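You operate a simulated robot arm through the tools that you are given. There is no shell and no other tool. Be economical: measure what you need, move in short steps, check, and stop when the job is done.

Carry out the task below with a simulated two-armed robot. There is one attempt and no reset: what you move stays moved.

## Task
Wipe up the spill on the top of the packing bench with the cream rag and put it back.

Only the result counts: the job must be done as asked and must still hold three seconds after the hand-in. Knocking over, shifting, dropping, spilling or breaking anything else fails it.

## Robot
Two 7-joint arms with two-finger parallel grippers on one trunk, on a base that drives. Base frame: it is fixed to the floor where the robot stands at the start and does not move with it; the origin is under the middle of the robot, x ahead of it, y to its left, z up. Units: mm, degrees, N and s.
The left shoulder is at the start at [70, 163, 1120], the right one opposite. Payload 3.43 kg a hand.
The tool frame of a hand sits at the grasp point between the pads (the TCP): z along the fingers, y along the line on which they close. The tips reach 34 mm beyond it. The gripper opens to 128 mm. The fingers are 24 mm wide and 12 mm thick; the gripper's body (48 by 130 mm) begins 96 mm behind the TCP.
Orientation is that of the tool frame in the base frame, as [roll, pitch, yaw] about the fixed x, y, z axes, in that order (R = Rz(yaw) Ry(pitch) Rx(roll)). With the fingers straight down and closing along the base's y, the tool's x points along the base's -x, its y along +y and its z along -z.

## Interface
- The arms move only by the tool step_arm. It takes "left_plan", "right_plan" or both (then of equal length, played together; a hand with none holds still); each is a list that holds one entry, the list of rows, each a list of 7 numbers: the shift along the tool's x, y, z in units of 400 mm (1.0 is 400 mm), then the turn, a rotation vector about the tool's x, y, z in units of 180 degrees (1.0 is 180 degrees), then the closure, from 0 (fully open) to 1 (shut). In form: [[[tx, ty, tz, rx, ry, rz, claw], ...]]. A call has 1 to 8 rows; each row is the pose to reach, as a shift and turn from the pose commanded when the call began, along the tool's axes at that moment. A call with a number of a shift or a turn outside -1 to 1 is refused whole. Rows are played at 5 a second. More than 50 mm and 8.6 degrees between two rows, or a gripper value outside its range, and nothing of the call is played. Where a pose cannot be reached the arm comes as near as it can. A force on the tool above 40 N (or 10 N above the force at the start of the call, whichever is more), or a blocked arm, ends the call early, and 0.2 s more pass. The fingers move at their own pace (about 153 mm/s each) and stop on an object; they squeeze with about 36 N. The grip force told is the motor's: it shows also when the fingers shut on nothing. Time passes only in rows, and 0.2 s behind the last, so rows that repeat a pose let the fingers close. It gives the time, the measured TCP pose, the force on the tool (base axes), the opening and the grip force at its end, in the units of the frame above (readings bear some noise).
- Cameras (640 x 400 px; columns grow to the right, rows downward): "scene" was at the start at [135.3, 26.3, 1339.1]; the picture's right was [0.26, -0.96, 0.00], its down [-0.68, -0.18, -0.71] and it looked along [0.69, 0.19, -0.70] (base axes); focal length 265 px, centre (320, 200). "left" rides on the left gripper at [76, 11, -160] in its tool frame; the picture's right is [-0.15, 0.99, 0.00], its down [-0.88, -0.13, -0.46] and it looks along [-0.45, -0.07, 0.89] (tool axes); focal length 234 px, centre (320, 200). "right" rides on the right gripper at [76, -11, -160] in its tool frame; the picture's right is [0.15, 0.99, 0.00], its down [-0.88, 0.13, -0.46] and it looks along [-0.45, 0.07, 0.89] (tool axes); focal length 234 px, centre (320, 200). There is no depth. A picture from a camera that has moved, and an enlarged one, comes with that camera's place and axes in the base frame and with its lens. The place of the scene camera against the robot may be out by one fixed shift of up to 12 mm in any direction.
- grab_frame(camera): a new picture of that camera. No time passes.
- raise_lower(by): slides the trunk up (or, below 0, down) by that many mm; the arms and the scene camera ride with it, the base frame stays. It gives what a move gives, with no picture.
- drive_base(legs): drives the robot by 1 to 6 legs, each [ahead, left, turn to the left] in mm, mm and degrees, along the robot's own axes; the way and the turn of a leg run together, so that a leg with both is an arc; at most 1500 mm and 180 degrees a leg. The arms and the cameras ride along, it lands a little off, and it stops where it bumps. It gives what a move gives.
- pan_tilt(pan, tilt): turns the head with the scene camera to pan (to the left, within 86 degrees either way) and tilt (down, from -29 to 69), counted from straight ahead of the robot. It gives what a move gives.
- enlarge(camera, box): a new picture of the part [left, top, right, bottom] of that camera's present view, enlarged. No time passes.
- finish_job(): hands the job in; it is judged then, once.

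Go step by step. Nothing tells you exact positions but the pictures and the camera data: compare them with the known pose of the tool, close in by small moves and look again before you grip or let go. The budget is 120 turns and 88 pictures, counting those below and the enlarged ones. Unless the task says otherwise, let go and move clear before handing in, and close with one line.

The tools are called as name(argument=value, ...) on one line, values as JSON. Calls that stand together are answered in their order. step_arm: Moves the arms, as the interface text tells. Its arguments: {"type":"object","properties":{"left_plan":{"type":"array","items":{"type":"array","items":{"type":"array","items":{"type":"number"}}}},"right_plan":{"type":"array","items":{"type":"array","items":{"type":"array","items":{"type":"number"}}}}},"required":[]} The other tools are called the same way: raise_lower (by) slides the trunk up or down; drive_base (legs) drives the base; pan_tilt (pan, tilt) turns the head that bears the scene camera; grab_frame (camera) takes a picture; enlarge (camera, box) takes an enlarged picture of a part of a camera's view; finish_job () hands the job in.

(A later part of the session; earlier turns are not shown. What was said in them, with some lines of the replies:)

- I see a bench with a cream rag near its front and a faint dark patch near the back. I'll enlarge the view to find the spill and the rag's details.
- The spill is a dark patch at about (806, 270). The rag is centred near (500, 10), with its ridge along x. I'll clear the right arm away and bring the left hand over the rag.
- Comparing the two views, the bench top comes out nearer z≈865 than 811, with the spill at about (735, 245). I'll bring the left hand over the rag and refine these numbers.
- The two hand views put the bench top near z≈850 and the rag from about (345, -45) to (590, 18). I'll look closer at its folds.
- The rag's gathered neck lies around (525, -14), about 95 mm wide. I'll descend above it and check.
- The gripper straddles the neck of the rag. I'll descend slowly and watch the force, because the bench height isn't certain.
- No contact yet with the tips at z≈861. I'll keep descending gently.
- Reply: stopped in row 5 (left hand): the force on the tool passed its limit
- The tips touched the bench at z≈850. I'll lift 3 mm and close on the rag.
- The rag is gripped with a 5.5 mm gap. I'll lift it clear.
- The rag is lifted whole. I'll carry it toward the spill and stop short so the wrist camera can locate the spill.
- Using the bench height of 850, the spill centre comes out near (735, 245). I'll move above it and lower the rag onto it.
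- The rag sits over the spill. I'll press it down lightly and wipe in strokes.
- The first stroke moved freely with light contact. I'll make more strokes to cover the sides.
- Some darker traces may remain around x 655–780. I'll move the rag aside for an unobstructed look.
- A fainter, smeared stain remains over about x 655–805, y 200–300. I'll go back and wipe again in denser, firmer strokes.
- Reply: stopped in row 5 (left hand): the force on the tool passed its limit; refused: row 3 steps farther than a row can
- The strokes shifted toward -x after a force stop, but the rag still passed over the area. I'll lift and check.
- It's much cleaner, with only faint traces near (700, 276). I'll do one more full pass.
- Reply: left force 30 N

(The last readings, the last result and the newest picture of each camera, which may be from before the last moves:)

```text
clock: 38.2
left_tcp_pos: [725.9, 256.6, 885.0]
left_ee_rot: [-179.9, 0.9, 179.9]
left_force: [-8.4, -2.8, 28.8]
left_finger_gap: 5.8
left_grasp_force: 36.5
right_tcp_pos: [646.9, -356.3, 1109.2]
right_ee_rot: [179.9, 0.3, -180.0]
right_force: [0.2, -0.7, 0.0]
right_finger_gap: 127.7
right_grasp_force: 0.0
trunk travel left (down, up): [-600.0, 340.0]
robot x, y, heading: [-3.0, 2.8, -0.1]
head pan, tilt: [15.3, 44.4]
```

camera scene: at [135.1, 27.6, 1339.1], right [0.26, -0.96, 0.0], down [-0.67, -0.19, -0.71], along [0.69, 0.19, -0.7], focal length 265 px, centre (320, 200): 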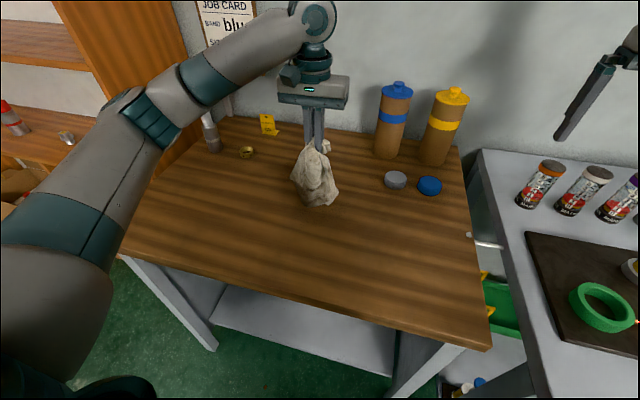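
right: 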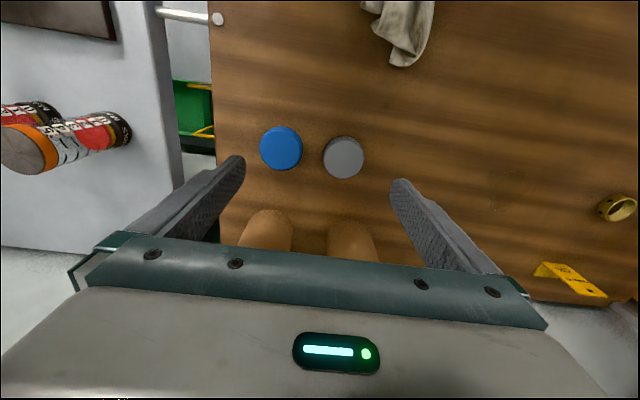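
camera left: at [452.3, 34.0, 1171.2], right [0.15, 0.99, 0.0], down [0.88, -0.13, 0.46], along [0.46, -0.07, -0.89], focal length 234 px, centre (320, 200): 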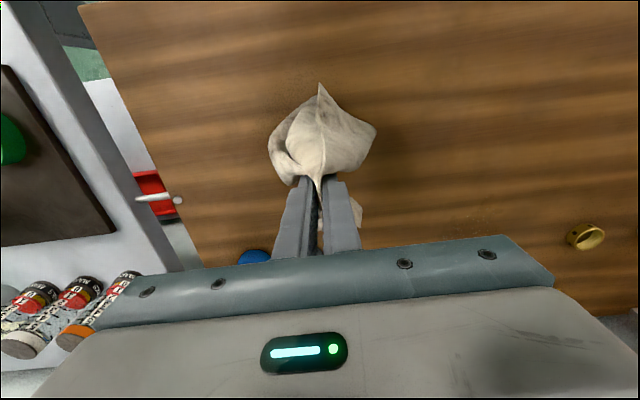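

Contact is firm at about 29 N, so I'll ease up slightly and finish the remaining lines.

step_arm(left_plan=[[[-0.1, 0, -0.005, 0, 0, 0, 1], [-0.2, 0, -0.005, 0, 0, 0, 1], [-0.2, -0.045, -0.005, 0, 0, 0, 1], [-0.1, -0.045, -0.005, 0, 0, 0, 1], [0, -0.045, -0.005, 0, 0, 0, 1], [0.1, -0.045, -0.005, 0, 0, 0, 1], [0.2, -0.045, -0.005, 0, 0, 0, 1], [0.2, -0.09, -0.005, 0, 0, 0, 1]]])

step_arm(left_plan=[[[-0.1, 0, 0, 0, 0, 0, 1], [-0.2, 0, 0, 0, 0, 0, 1], [-0.3, 0, 0, 0, 0, 0, 1], [-0.4, 0, 0, 0, 0, 0, 1], [-0.4, -0.04, 0, 0, 0, 0, 1], [-0.3, -0.04, 0, 0, 0, 0, 1], [-0.2, -0.04, 0, 0, 0, 0, 1], [-0.1, -0.04, 0, 0, 0, 0, 1]]])

step_arm(left_plan=[[[0.02, -0.02, -0.1, 0, 0, 0, 1], [0.06, -0.08, -0.18, 0, 0, 0, 1], [0.1, -0.16, -0.24, 0, 0, 0, 1], [0.16, -0.24, -0.3, 0, 0, 0, 1], [0.22, -0.32, -0.32, 0, 0, 0, 1], [0.28, -0.4, -0.32, 0, 0, 0, 1], [0.34, -0.46, -0.32, 0, 0, 0, 1], [0.34, -0.46, -0.32, 0, 0, 0, 1]]])

enlarge(camera="scene", box=[250, 130, 350, 200])

grab_frame(camera="scene")

```text
clock: 40.0
left_tcp_pos: [647.3, 224.7, 885.0]
left_ee_rot: [180.0, 0.7, -179.8]
left_force: [-1.5, 5.4, 20.1]
left_finger_gap: 5.4
left_grasp_force: 35.8
right_tcp_pos: [650.0, -355.7, 1106.5]
right_ee_rot: [180.0, 0.1, 180.0]
right_force: [0.1, -0.5, 0.3]
right_finger_gap: 128.2
right_grasp_force: 0.0
trunk travel left (down, up): [-600.0, 340.0]
robot x, y, heading: [1.4, 1.5, 0.1]
head pan, tilt: [15.3, 44.4]
```

```text
clock: 41.8
left_tcp_pos: [690.1, 209.2, 885.3]
left_ee_rot: [-180.0, 0.7, -179.8]
left_force: [4.0, 2.4, 16.1]
left_finger_gap: 5.6
left_grasp_force: 36.1
right_tcp_pos: [648.4, -356.6, 1107.1]
right_ee_rot: [-180.0, 0.1, 179.9]
right_force: [1.0, -0.7, -0.1]
right_finger_gap: 127.9
right_grasp_force: 0.0
trunk travel left (down, up): [-600.0, 340.0]
robot x, y, heading: [1.5, 2.5, -0.2]
head pan, tilt: [15.3, 44.4]
```

```text
clock: 43.6
left_tcp_pos: [555.8, 26.2, 1011.1]
left_ee_rot: [-180.0, 0.6, 180.0]
left_force: [-0.5, -0.5, -0.8]
left_finger_gap: 5.6
left_grasp_force: 36.6
right_tcp_pos: [650.3, -354.8, 1107.4]
right_ee_rot: [-179.9, 0.0, 179.9]
right_force: [0.4, 0.5, 0.8]
right_finger_gap: 128.0
right_grasp_force: 0.1
trunk travel left (down, up): [-600.0, 340.0]
robot x, y, heading: [1.3, -0.2, 0.2]
head pan, tilt: [15.3, 44.4]
```

```text
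5.71 times, centred on (300, 165) of scene
camera zoom: at [136.0, 26.7, 1339.1], right [0.26, -0.96, 0.0], down [-0.68, -0.18, -0.71], along [0.69, 0.19, -0.7], focal length 1513 px, centre (434, 400)
```

zoom: 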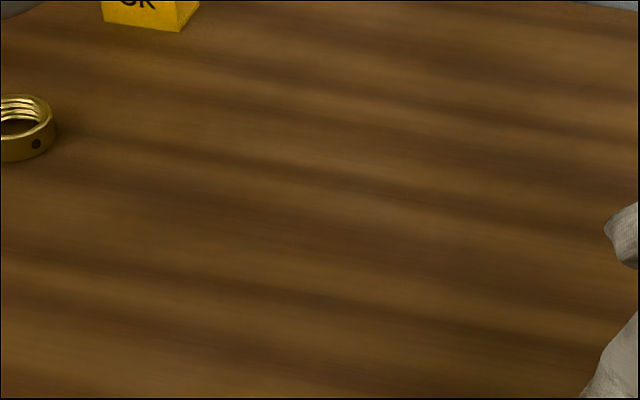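

```text
53 pictures are left
camera scene: at [136.0, 26.7, 1339.1], right [0.26, -0.96, 0.0], down [-0.68, -0.18, -0.71], along [0.69, 0.19, -0.7], focal length 265 px, centre (320, 200)
```

scene: 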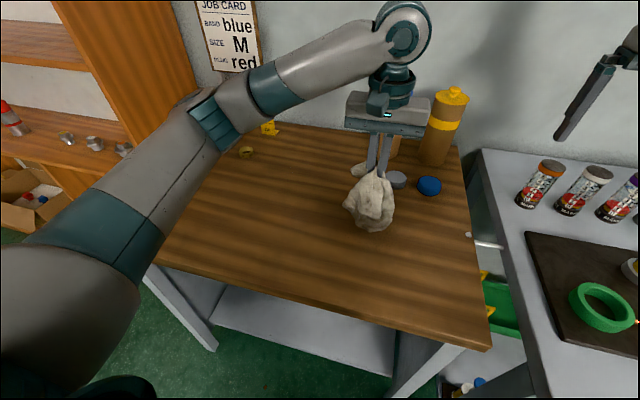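

The spill is gone. I'll put the rag back by touching down a bit short of its original spot, then drawing it forward to the original grip point (523, -14) so the tail lies back as before.

step_arm(left_plan=[[[0.08, -0.03, 0, 0, 0, 0, 1], [0.16, -0.07, 0.02, 0, 0, 0, 1], [0.24, -0.1, 0.06, 0, 0, 0, 1], [0.24, -0.1, 0.15, 0, 0, 0, 1], [0.24, -0.1, 0.24, 0, 0, 0, 1], [0.24, -0.1, 0.29, 0, 0, 0, 1], [0.24, -0.1, 0.305, 0, 0, 0, 1], [0.24, -0.1, 0.305, 0, 0, 0, 1]]])

step_arm(left_plan=[[[-0.04, 0, 0, 0, 0, 0, 1], [-0.08, 0, 0.0, 0, 0, 0, 1], [-0.12, 0, 0.0, 0, 0, 0, 1], [-0.16, 0, 0.004, 0, 0, 0, 1], [-0.16, 0, 0.004, 0, 0, 0, 1]]])

grab_frame(camera="scene")

grab_frame(camera="left")

```text
clock: 45.4
left_tcp_pos: [457.5, -15.8, 888.5]
left_ee_rot: [-179.9, 0.6, -179.8]
left_force: [0.5, 0.0, 0.8]
left_finger_gap: 5.4
left_grasp_force: 35.8
right_tcp_pos: [650.1, -355.3, 1106.5]
right_ee_rot: [180.0, 0.0, -179.9]
right_force: [-0.1, 0.6, -0.1]
right_finger_gap: 127.7
right_grasp_force: 0.0
trunk travel left (down, up): [-600.0, 340.0]
robot x, y, heading: [0.9, 1.9, 0.2]
head pan, tilt: [15.3, 44.4]
```

```text
clock: 46.6
left_tcp_pos: [522.7, -14.9, 888.4]
left_ee_rot: [-179.9, 0.6, -179.9]
left_force: [-0.1, 1.4, -0.2]
left_finger_gap: 5.5
left_grasp_force: 36.2
right_tcp_pos: [650.8, -354.9, 1107.1]
right_ee_rot: [180.0, 0.0, -180.0]
right_force: [0.9, -0.4, 0.6]
right_finger_gap: 128.0
right_grasp_force: 0.0
trunk travel left (down, up): [-600.0, 340.0]
robot x, y, heading: [-0.4, 3.2, 0.2]
head pan, tilt: [15.3, 44.4]
```

```text
52 pictures are left
camera scene: at [135.3, 26.2, 1339.2], right [0.26, -0.96, 0.0], down [-0.68, -0.18, -0.71], along [0.69, 0.19, -0.7], focal length 265 px, centre (320, 200)
```

scene: 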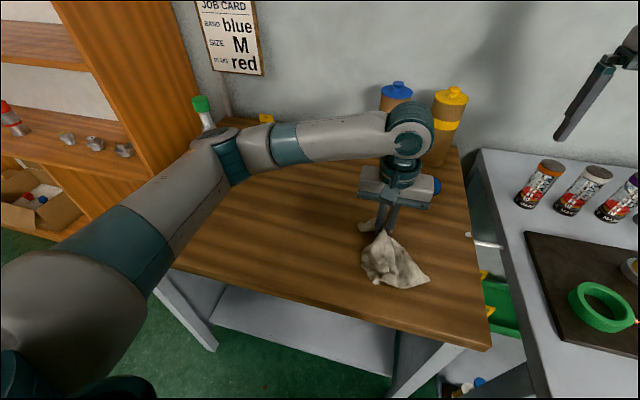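

```text
51 pictures are left
camera left: at [444.0, -3.4, 1046.5], right [0.14, 0.99, 0.0], down [0.88, -0.13, 0.47], along [0.46, -0.07, -0.88], focal length 234 px, centre (320, 200)
```

left: 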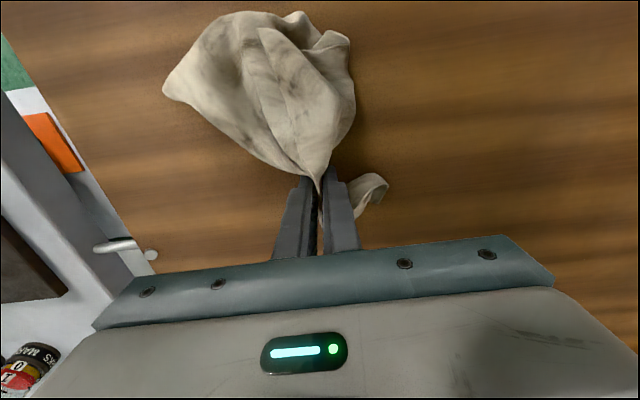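

The rag lies within its original area, leaning about 20 mm to the right. I'll nudge it left, release gently and rise.

step_arm(left_plan=[[[0.0, 0.02, -0.02, 0, 0, 0, 1], [0.02, 0.05, -0.02, 0, 0, 0, 1], [0.02, 0.05, 0.006, 0, 0, 0, 1], [0.02, 0.05, 0.006, 0, 0, 0, 0.8], [0.02, 0.05, 0.006, 0, 0, 0, 0.6], [0.02, 0.05, 0.006, 0, 0, 0, 0.5], [0.02, 0.05, -0.04, 0, 0, 0, 0.5], [0.02, 0.05, -0.1, 0, 0, 0, 0.5]]])

step_arm(left_plan=[[[0, 0, -0.1, 0, 0, 0, 0.3], [0, 0.05, -0.2, 0, 0, 0, 0], [0, 0.12, -0.3, 0, 0, 0, 0], [0, 0.22, -0.36, 0, 0, 0, 0], [0, 0.33, -0.4, 0, 0, 0, 0], [0, 0.44, -0.4, 0, 0, 0, 0], [0, 0.54, -0.4, 0, 0, 0, 0], [0, 0.6, -0.4, 0, 0, 0, 0]]])

grab_frame(camera="scene")

```text
clock: 48.4
left_tcp_pos: [511.9, 2.7, 927.9]
left_ee_rot: [-179.9, 0.6, -179.8]
left_force: [-0.1, 0.3, 0.1]
left_finger_gap: 64.0
left_grasp_force: 0.0
right_tcp_pos: [649.8, -356.0, 1105.9]
right_ee_rot: [-180.0, -0.1, 180.0]
right_force: [0.4, -0.5, 0.6]
right_finger_gap: 127.8
right_grasp_force: 0.1
trunk travel left (down, up): [-600.0, 340.0]
robot x, y, heading: [1.6, 0.6, -0.1]
head pan, tilt: [15.3, 44.4]
```

```text
clock: 50.2
left_tcp_pos: [510.5, 246.5, 1084.6]
left_ee_rot: [-179.8, 0.5, -179.9]
left_force: [-0.3, 0.5, 0.9]
left_finger_gap: 128.1
left_grasp_force: 0.1
right_tcp_pos: [649.3, -354.8, 1106.9]
right_ee_rot: [180.0, 0.0, 179.9]
right_force: [-0.8, 1.1, 0.0]
right_finger_gap: 128.1
right_grasp_force: 0.0
trunk travel left (down, up): [-600.0, 340.0]
robot x, y, heading: [0.1, 4.3, 0.0]
head pan, tilt: [15.3, 44.4]
```

```text
50 pictures are left
camera scene: at [135.1, 26.8, 1339.2], right [0.26, -0.96, 0.0], down [-0.68, -0.18, -0.71], along [0.69, 0.19, -0.7], focal length 265 px, centre (320, 200)
```

scene: 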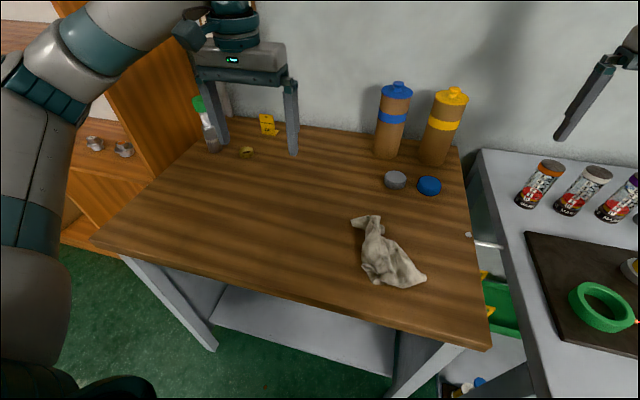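

The spill is clean and nothing else has moved. The rag sits about 45 mm off its old centre (too far forward and right), so I'll regrip its middle and shift it back.

step_arm(left_plan=[[[0.01, -0.1, 0, 0, 0, -0.04, 0], [0.02, -0.2, 0, 0, 0, -0.08, 0], [0.03, -0.3, 0, 0, 0, -0.12, 0], [0.05, -0.4, 0, 0, 0, -0.16, 0], [0.07, -0.5, 0, 0, 0, -0.2, 0], [0.08, -0.6, 0.03, 0, 0, -0.22, 0], [0.086, -0.674, 0.1, 0, 0, -0.22, 0], [0.086, -0.674, 0.2, 0, 0, -0.22, 0]]])

step_arm(left_plan=[[[0, 0, 0.1, 0, 0, 0, 0], [0, 0, 0.15, 0, 0, 0, 0], [0, 0, 0.17, 0, 0, 0, 0], [0, 0, 0.17, 0, 0, 0, 0]]])

grab_frame(camera="left")

enlarge(camera="scene", box=[300, 170, 480, 320])

```text
clock: 52.0
left_tcp_pos: [478.4, -26.9, 1008.2]
left_ee_rot: [-179.4, 0.3, -140.1]
left_force: [0.3, 0.4, -0.2]
left_finger_gap: 128.3
left_grasp_force: 0.0
right_tcp_pos: [650.9, -354.0, 1106.1]
right_ee_rot: [-180.0, 0.0, 180.0]
right_force: [0.8, -0.5, -0.3]
right_finger_gap: 127.8
right_grasp_force: 0.0
trunk travel left (down, up): [-600.0, 340.0]
robot x, y, heading: [1.6, 1.1, 0.1]
head pan, tilt: [15.3, 44.4]
```

```text
clock: 53.0
left_tcp_pos: [480.3, -26.8, 942.1]
left_ee_rot: [-179.5, 0.4, -140.3]
left_force: [0.9, -0.5, 0.6]
left_finger_gap: 128.0
left_grasp_force: 0.1
right_tcp_pos: [650.1, -355.2, 1106.0]
right_ee_rot: [180.0, 0.0, -180.0]
right_force: [-0.5, -0.4, -0.5]
right_finger_gap: 127.9
right_grasp_force: 0.0
trunk travel left (down, up): [-600.0, 340.0]
robot x, y, heading: [0.5, 2.1, 0.3]
head pan, tilt: [15.3, 44.4]
```

```text
49 pictures are left
camera left: at [412.7, -66.3, 1100.3], right [-0.52, 0.85, -0.01], down [0.76, 0.46, 0.46], along [0.4, 0.23, -0.89], focal length 234 px, centre (320, 200)
```

left: 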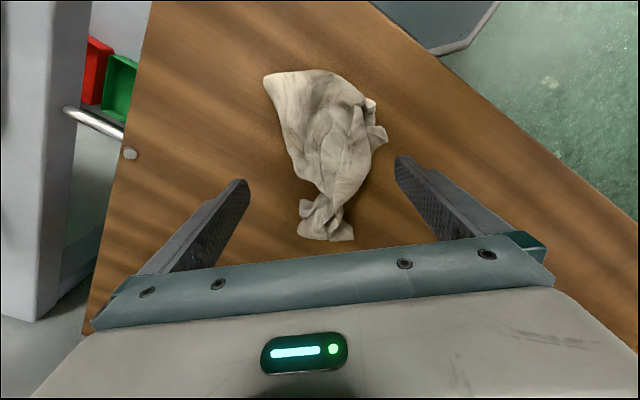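

```text
2.67 times, centred on (390, 245) of scene
camera zoom: at [135.6, 26.3, 1339.1], right [0.26, -0.96, 0.0], down [-0.68, -0.18, -0.71], along [0.69, 0.19, -0.7], focal length 706 px, centre (133, 80)
```

zoom: 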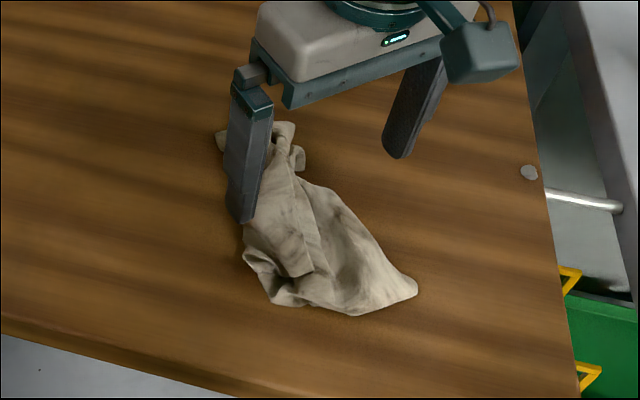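

The rag sits between the fingers and the needed correction of about (-22, +28) lies along the closing direction. I'll lower, close loosely, slide it and open.

step_arm(left_plan=[[[0, 0, 0.06, 0, 0, 0, 0], [0, 0, 0.11, 0, 0, 0, 0], [0, 0, 0.132, 0, 0, 0, 0.2], [0, 0, 0.132, 0, 0, 0, 0.45], [0, 0, 0.132, 0, 0, 0, 0.62], [0, 0.045, 0.132, 0, 0, 0, 0.62], [0, 0.09, 0.132, 0, 0, 0, 0.62], [0, 0.09, 0.132, 0, 0, 0, 0.4]]])

step_arm(left_plan=[[[0, 0, 0, 0, 0, 0, 0], [0, 0, -0.05, 0, 0, 0, 0], [0, 0, -0.15, 0, 0, 0, 0], [0, 0, -0.25, 0, 0, 0, 0], [-0.06, 0.07, -0.32, 0, 0, 0, 0], [-0.12, 0.14, -0.38, 0, 0, 0, 0], [-0.18, 0.22, -0.42, 0, 0, 0, 0], [-0.24, 0.3, -0.42, 0, 0, 0, 0]]])

grab_frame(camera="scene")

```text
clock: 54.8
left_tcp_pos: [457.2, 3.0, 886.6]
left_ee_rot: [-179.5, 0.4, -140.3]
left_force: [0.4, 0.0, 0.3]
left_finger_gap: 77.0
left_grasp_force: 0.1
right_tcp_pos: [651.3, -354.5, 1106.3]
right_ee_rot: [-180.0, 0.0, 179.8]
right_force: [-0.1, 0.3, 0.3]
right_finger_gap: 127.5
right_grasp_force: 0.1
trunk travel left (down, up): [-600.0, 340.0]
robot x, y, heading: [-2.2, 0.7, -0.2]
head pan, tilt: [15.3, 44.4]
```

```text
clock: 56.6
left_tcp_pos: [452.9, 157.8, 1054.6]
left_ee_rot: [-179.4, 0.5, -140.4]
left_force: [-0.3, 1.2, 1.4]
left_finger_gap: 128.1
left_grasp_force: 0.0
right_tcp_pos: [649.6, -353.6, 1108.2]
right_ee_rot: [-179.9, 0.0, 179.9]
right_force: [-0.7, 0.3, -0.1]
right_finger_gap: 128.0
right_grasp_force: 0.0
trunk travel left (down, up): [-600.0, 340.0]
robot x, y, heading: [0.5, 3.7, 0.0]
head pan, tilt: [15.3, 44.4]
```

```text
47 pictures are left
camera scene: at [135.0, 28.6, 1339.2], right [0.26, -0.96, 0.0], down [-0.67, -0.19, -0.71], along [0.69, 0.19, -0.7], focal length 265 px, centre (320, 200)
```

scene: 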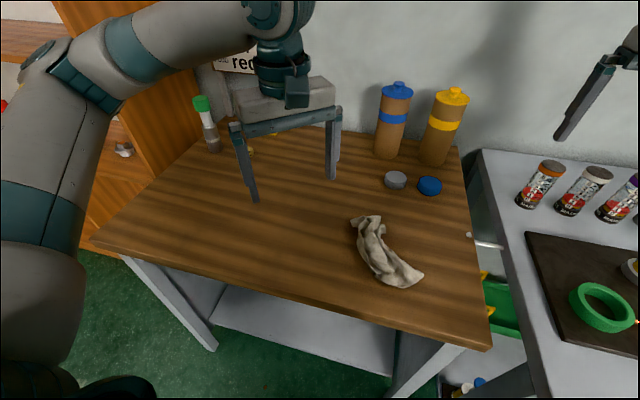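

The slide mostly narrowed the rag rather than moving it. I'll grip it firmly at its middle, lift slightly, carry it about 40 mm and set it down.

step_arm(left_plan=[[[0.05, -0.08, 0, 0, 0, 0, 0], [0.1, -0.17, 0.02, 0, 0, 0, 0], [0.16, -0.26, 0.05, 0, 0, 0, 0], [0.21, -0.34, 0.1, 0, 0, 0, 0], [0.226, -0.375, 0.2, 0, 0, 0, 0], [0.226, -0.375, 0.3, 0, 0, 0, 0], [0.226, -0.375, 0.38, 0, 0, 0, 0], [0.226, -0.375, 0.414, 0, 0, 0, 0]]])

enlarge(camera="scene", box=[300, 170, 480, 320])

grab_frame(camera="left")

```text
clock: 58.4
left_tcp_pos: [481.7, -17.5, 887.9]
left_ee_rot: [-179.5, 0.4, -140.3]
left_force: [-0.6, 0.4, 0.5]
left_finger_gap: 127.9
left_grasp_force: 0.0
right_tcp_pos: [650.8, -355.0, 1107.0]
right_ee_rot: [180.0, 0.0, 180.0]
right_force: [0.5, 0.0, -0.1]
right_finger_gap: 128.0
right_grasp_force: 0.0
trunk travel left (down, up): [-600.0, 340.0]
robot x, y, heading: [2.6, -0.6, 0.0]
head pan, tilt: [15.3, 44.4]
```

```text
2.67 times, centred on (390, 245) of scene
camera zoom: at [135.7, 26.3, 1339.1], right [0.26, -0.96, 0.0], down [-0.68, -0.18, -0.71], along [0.69, 0.19, -0.7], focal length 706 px, centre (133, 80)
```

zoom: 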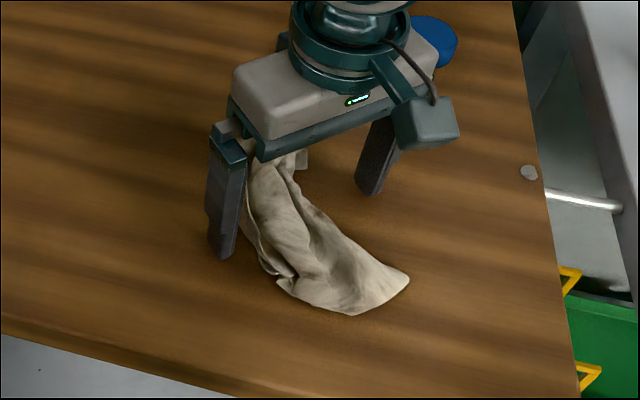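

```text
45 pictures are left
camera left: at [414.1, -56.8, 1047.2], right [-0.52, 0.85, -0.01], down [0.76, 0.46, 0.46], along [0.4, 0.23, -0.89], focal length 234 px, centre (320, 200)
```

left: 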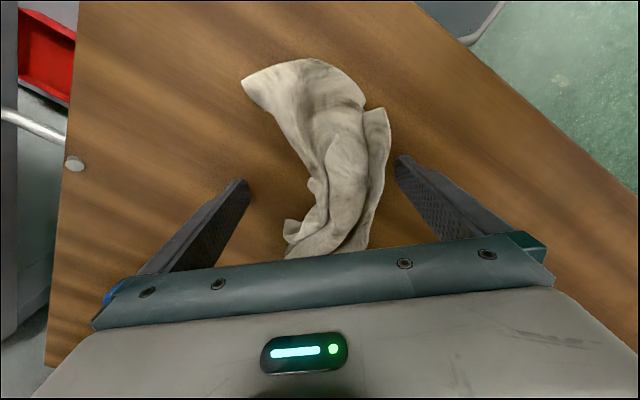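

The rag is well placed between the fingers. I'll grip it, lift a little, shift it (-20, +27), turn it back to its original lie, then lower and release.

step_arm(left_plan=[[[0, 0, 0, 0, 0, 0, 0.5], [0, 0, 0, 0, 0, 0, 1], [0, 0, 0, 0, 0, 0, 1], [0, 0, -0.03, 0, 0, 0, 1], [0, 0, -0.08, 0, 0, 0, 1], [0, 0.03, -0.08, 0, 0, 0.045, 1], [0, 0.06, -0.08, 0, 0, 0.09, 1], [0, 0.084, -0.08, 0, 0, 0.135, 1]]])

step_arm(left_plan=[[[0, 0, 0, 0, 0, 0.04, 1], [0, 0, 0, 0, 0, 0.06, 1], [0, 0, 0.03, 0, 0, 0.06, 1], [0, 0, 0.06, 0, 0, 0.06, 1], [0, 0, 0.078, 0, 0, 0.06, 1], [0, 0, 0.078, 0, 0, 0.06, 1]]])

grab_frame(camera="scene")

grab_frame(camera="left")

```text
clock: 60.2
left_tcp_pos: [458.4, 8.2, 921.1]
left_ee_rot: [-179.6, 0.6, -164.8]
left_force: [0.2, -0.8, -0.3]
left_finger_gap: 5.4
left_grasp_force: 36.2
right_tcp_pos: [650.2, -355.3, 1106.3]
right_ee_rot: [-180.0, 0.0, 180.0]
right_force: [0.3, 1.4, 0.5]
right_finger_gap: 127.9
right_grasp_force: 0.0
trunk travel left (down, up): [-600.0, 340.0]
robot x, y, heading: [-0.2, 2.6, 0.3]
head pan, tilt: [15.3, 44.4]
```

```text
clock: 61.6
left_tcp_pos: [458.6, 7.4, 888.9]
left_ee_rot: [-179.8, 0.7, -175.4]
left_force: [-0.1, 0.1, 2.9]
left_finger_gap: 5.2
left_grasp_force: 36.2
right_tcp_pos: [649.5, -354.9, 1107.9]
right_ee_rot: [180.0, -0.1, -179.9]
right_force: [0.1, 0.2, 0.0]
right_finger_gap: 128.0
right_grasp_force: 0.1
trunk travel left (down, up): [-600.0, 340.0]
robot x, y, heading: [-3.4, 0.2, 0.1]
head pan, tilt: [15.3, 44.4]
```

```text
44 pictures are left
camera scene: at [135.3, 26.2, 1339.2], right [0.26, -0.96, 0.0], down [-0.68, -0.18, -0.71], along [0.69, 0.19, -0.7], focal length 265 px, centre (320, 200)
```

scene: 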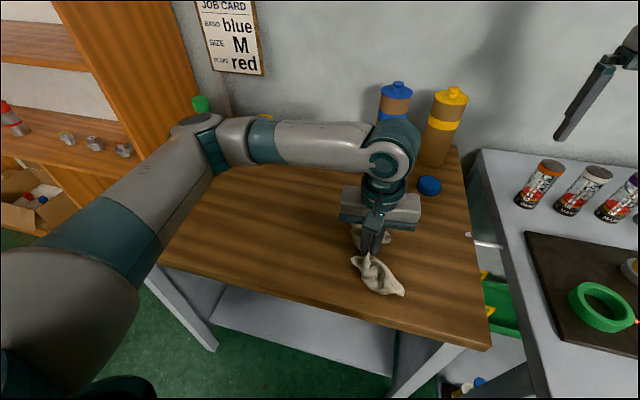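

```text
43 pictures are left
camera left: at [380.4, 13.4, 1047.8], right [0.07, 1.0, 0.0], down [0.88, -0.06, 0.47], along [0.46, -0.03, -0.88], focal length 234 px, centre (320, 200)
```

left: 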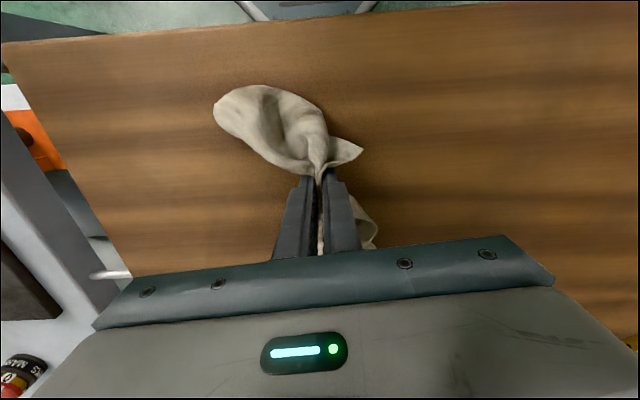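

The rag is now inside its original footprint, about (455, 5). I'll release, rise and verify.

step_arm(left_plan=[[[0, 0, 0, 0, 0, 0, 0.8], [0, 0, 0, 0, 0, 0, 0.6], [0, 0, 0, 0, 0, 0, 0.5], [0, 0, -0.06, 0, 0, 0, 0.5], [0, 0, -0.16, 0, 0, 0, 0.4], [0, 0.0, -0.28, 0, 0, 0, 0], [0, 0.06, -0.36, 0, 0, 0, 0], [0, 0.16, -0.42, 0, 0, 0, 0]]])

step_arm(left_plan=[[[0, 0.1, 0, 0, 0, 0, 0], [0, 0.2, 0, 0, 0, 0, 0], [-0.05, 0.3, 0, 0, 0, 0, 0], [-0.1, 0.4, 0, 0, 0, 0, 0], [-0.15, 0.5, 0, 0, 0, 0, 0]]])

grab_frame(camera="scene")

enlarge(camera="scene", box=[240, 120, 440, 320])

```text
clock: 63.4
left_tcp_pos: [452.8, 74.7, 1058.8]
left_ee_rot: [-179.7, 0.5, -175.4]
left_force: [-0.4, 0.2, 0.7]
left_finger_gap: 128.0
left_grasp_force: 0.1
right_tcp_pos: [649.4, -354.7, 1108.6]
right_ee_rot: [-179.8, 0.0, -179.9]
right_force: [0.0, 0.8, -0.1]
right_finger_gap: 127.9
right_grasp_force: 0.1
trunk travel left (down, up): [-600.0, 340.0]
robot x, y, heading: [-1.0, -0.3, -0.1]
head pan, tilt: [15.3, 44.4]
```

```text
clock: 64.6
left_tcp_pos: [496.6, 281.4, 1053.7]
left_ee_rot: [-179.7, 0.6, -175.5]
left_force: [-0.6, 0.1, 0.4]
left_finger_gap: 128.3
left_grasp_force: 0.2
right_tcp_pos: [649.6, -354.0, 1107.2]
right_ee_rot: [-179.9, 0.0, 179.9]
right_force: [0.2, 0.0, 0.9]
right_finger_gap: 127.6
right_grasp_force: 0.2
trunk travel left (down, up): [-600.0, 340.0]
robot x, y, heading: [-0.0, -0.1, -0.0]
head pan, tilt: [15.3, 44.4]
```

```text
42 pictures are left
camera scene: at [135.4, 27.7, 1339.1], right [0.26, -0.96, 0.0], down [-0.68, -0.18, -0.71], along [0.69, 0.19, -0.7], focal length 265 px, centre (320, 200)
```

scene: 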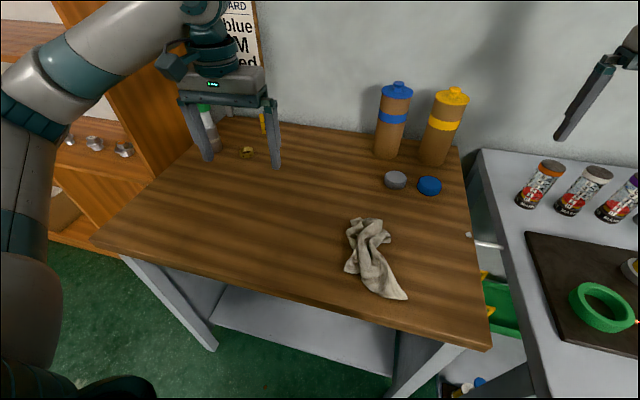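

```text
2.00 times, centred on (340, 220) of scene
camera zoom: at [135.4, 27.7, 1339.1], right [0.26, -0.96, 0.0], down [-0.68, -0.18, -0.71], along [0.69, 0.19, -0.7], focal length 529 px, centre (280, 160)
```

zoom: 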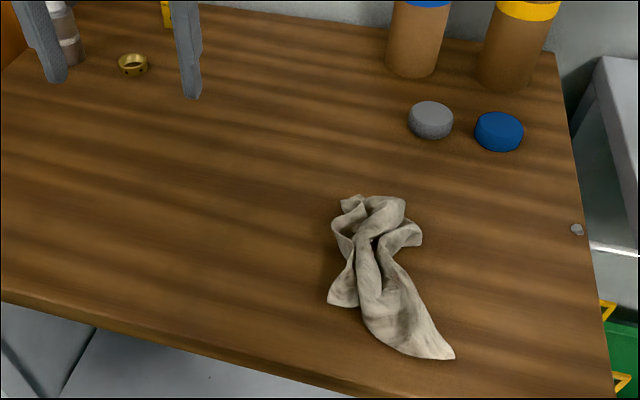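

The bench top looks clean, the rag lies within about 20 mm of its original centre, nothing else has moved, and both hands are clear. I'm handing in.

finish_job()

```text
The job is handed in.
```

I wiped up the spill with the cream rag; the last pictures show no trace of it. The rag is back in its original spot, though more bunched up than before, and nothing else was disturbed.
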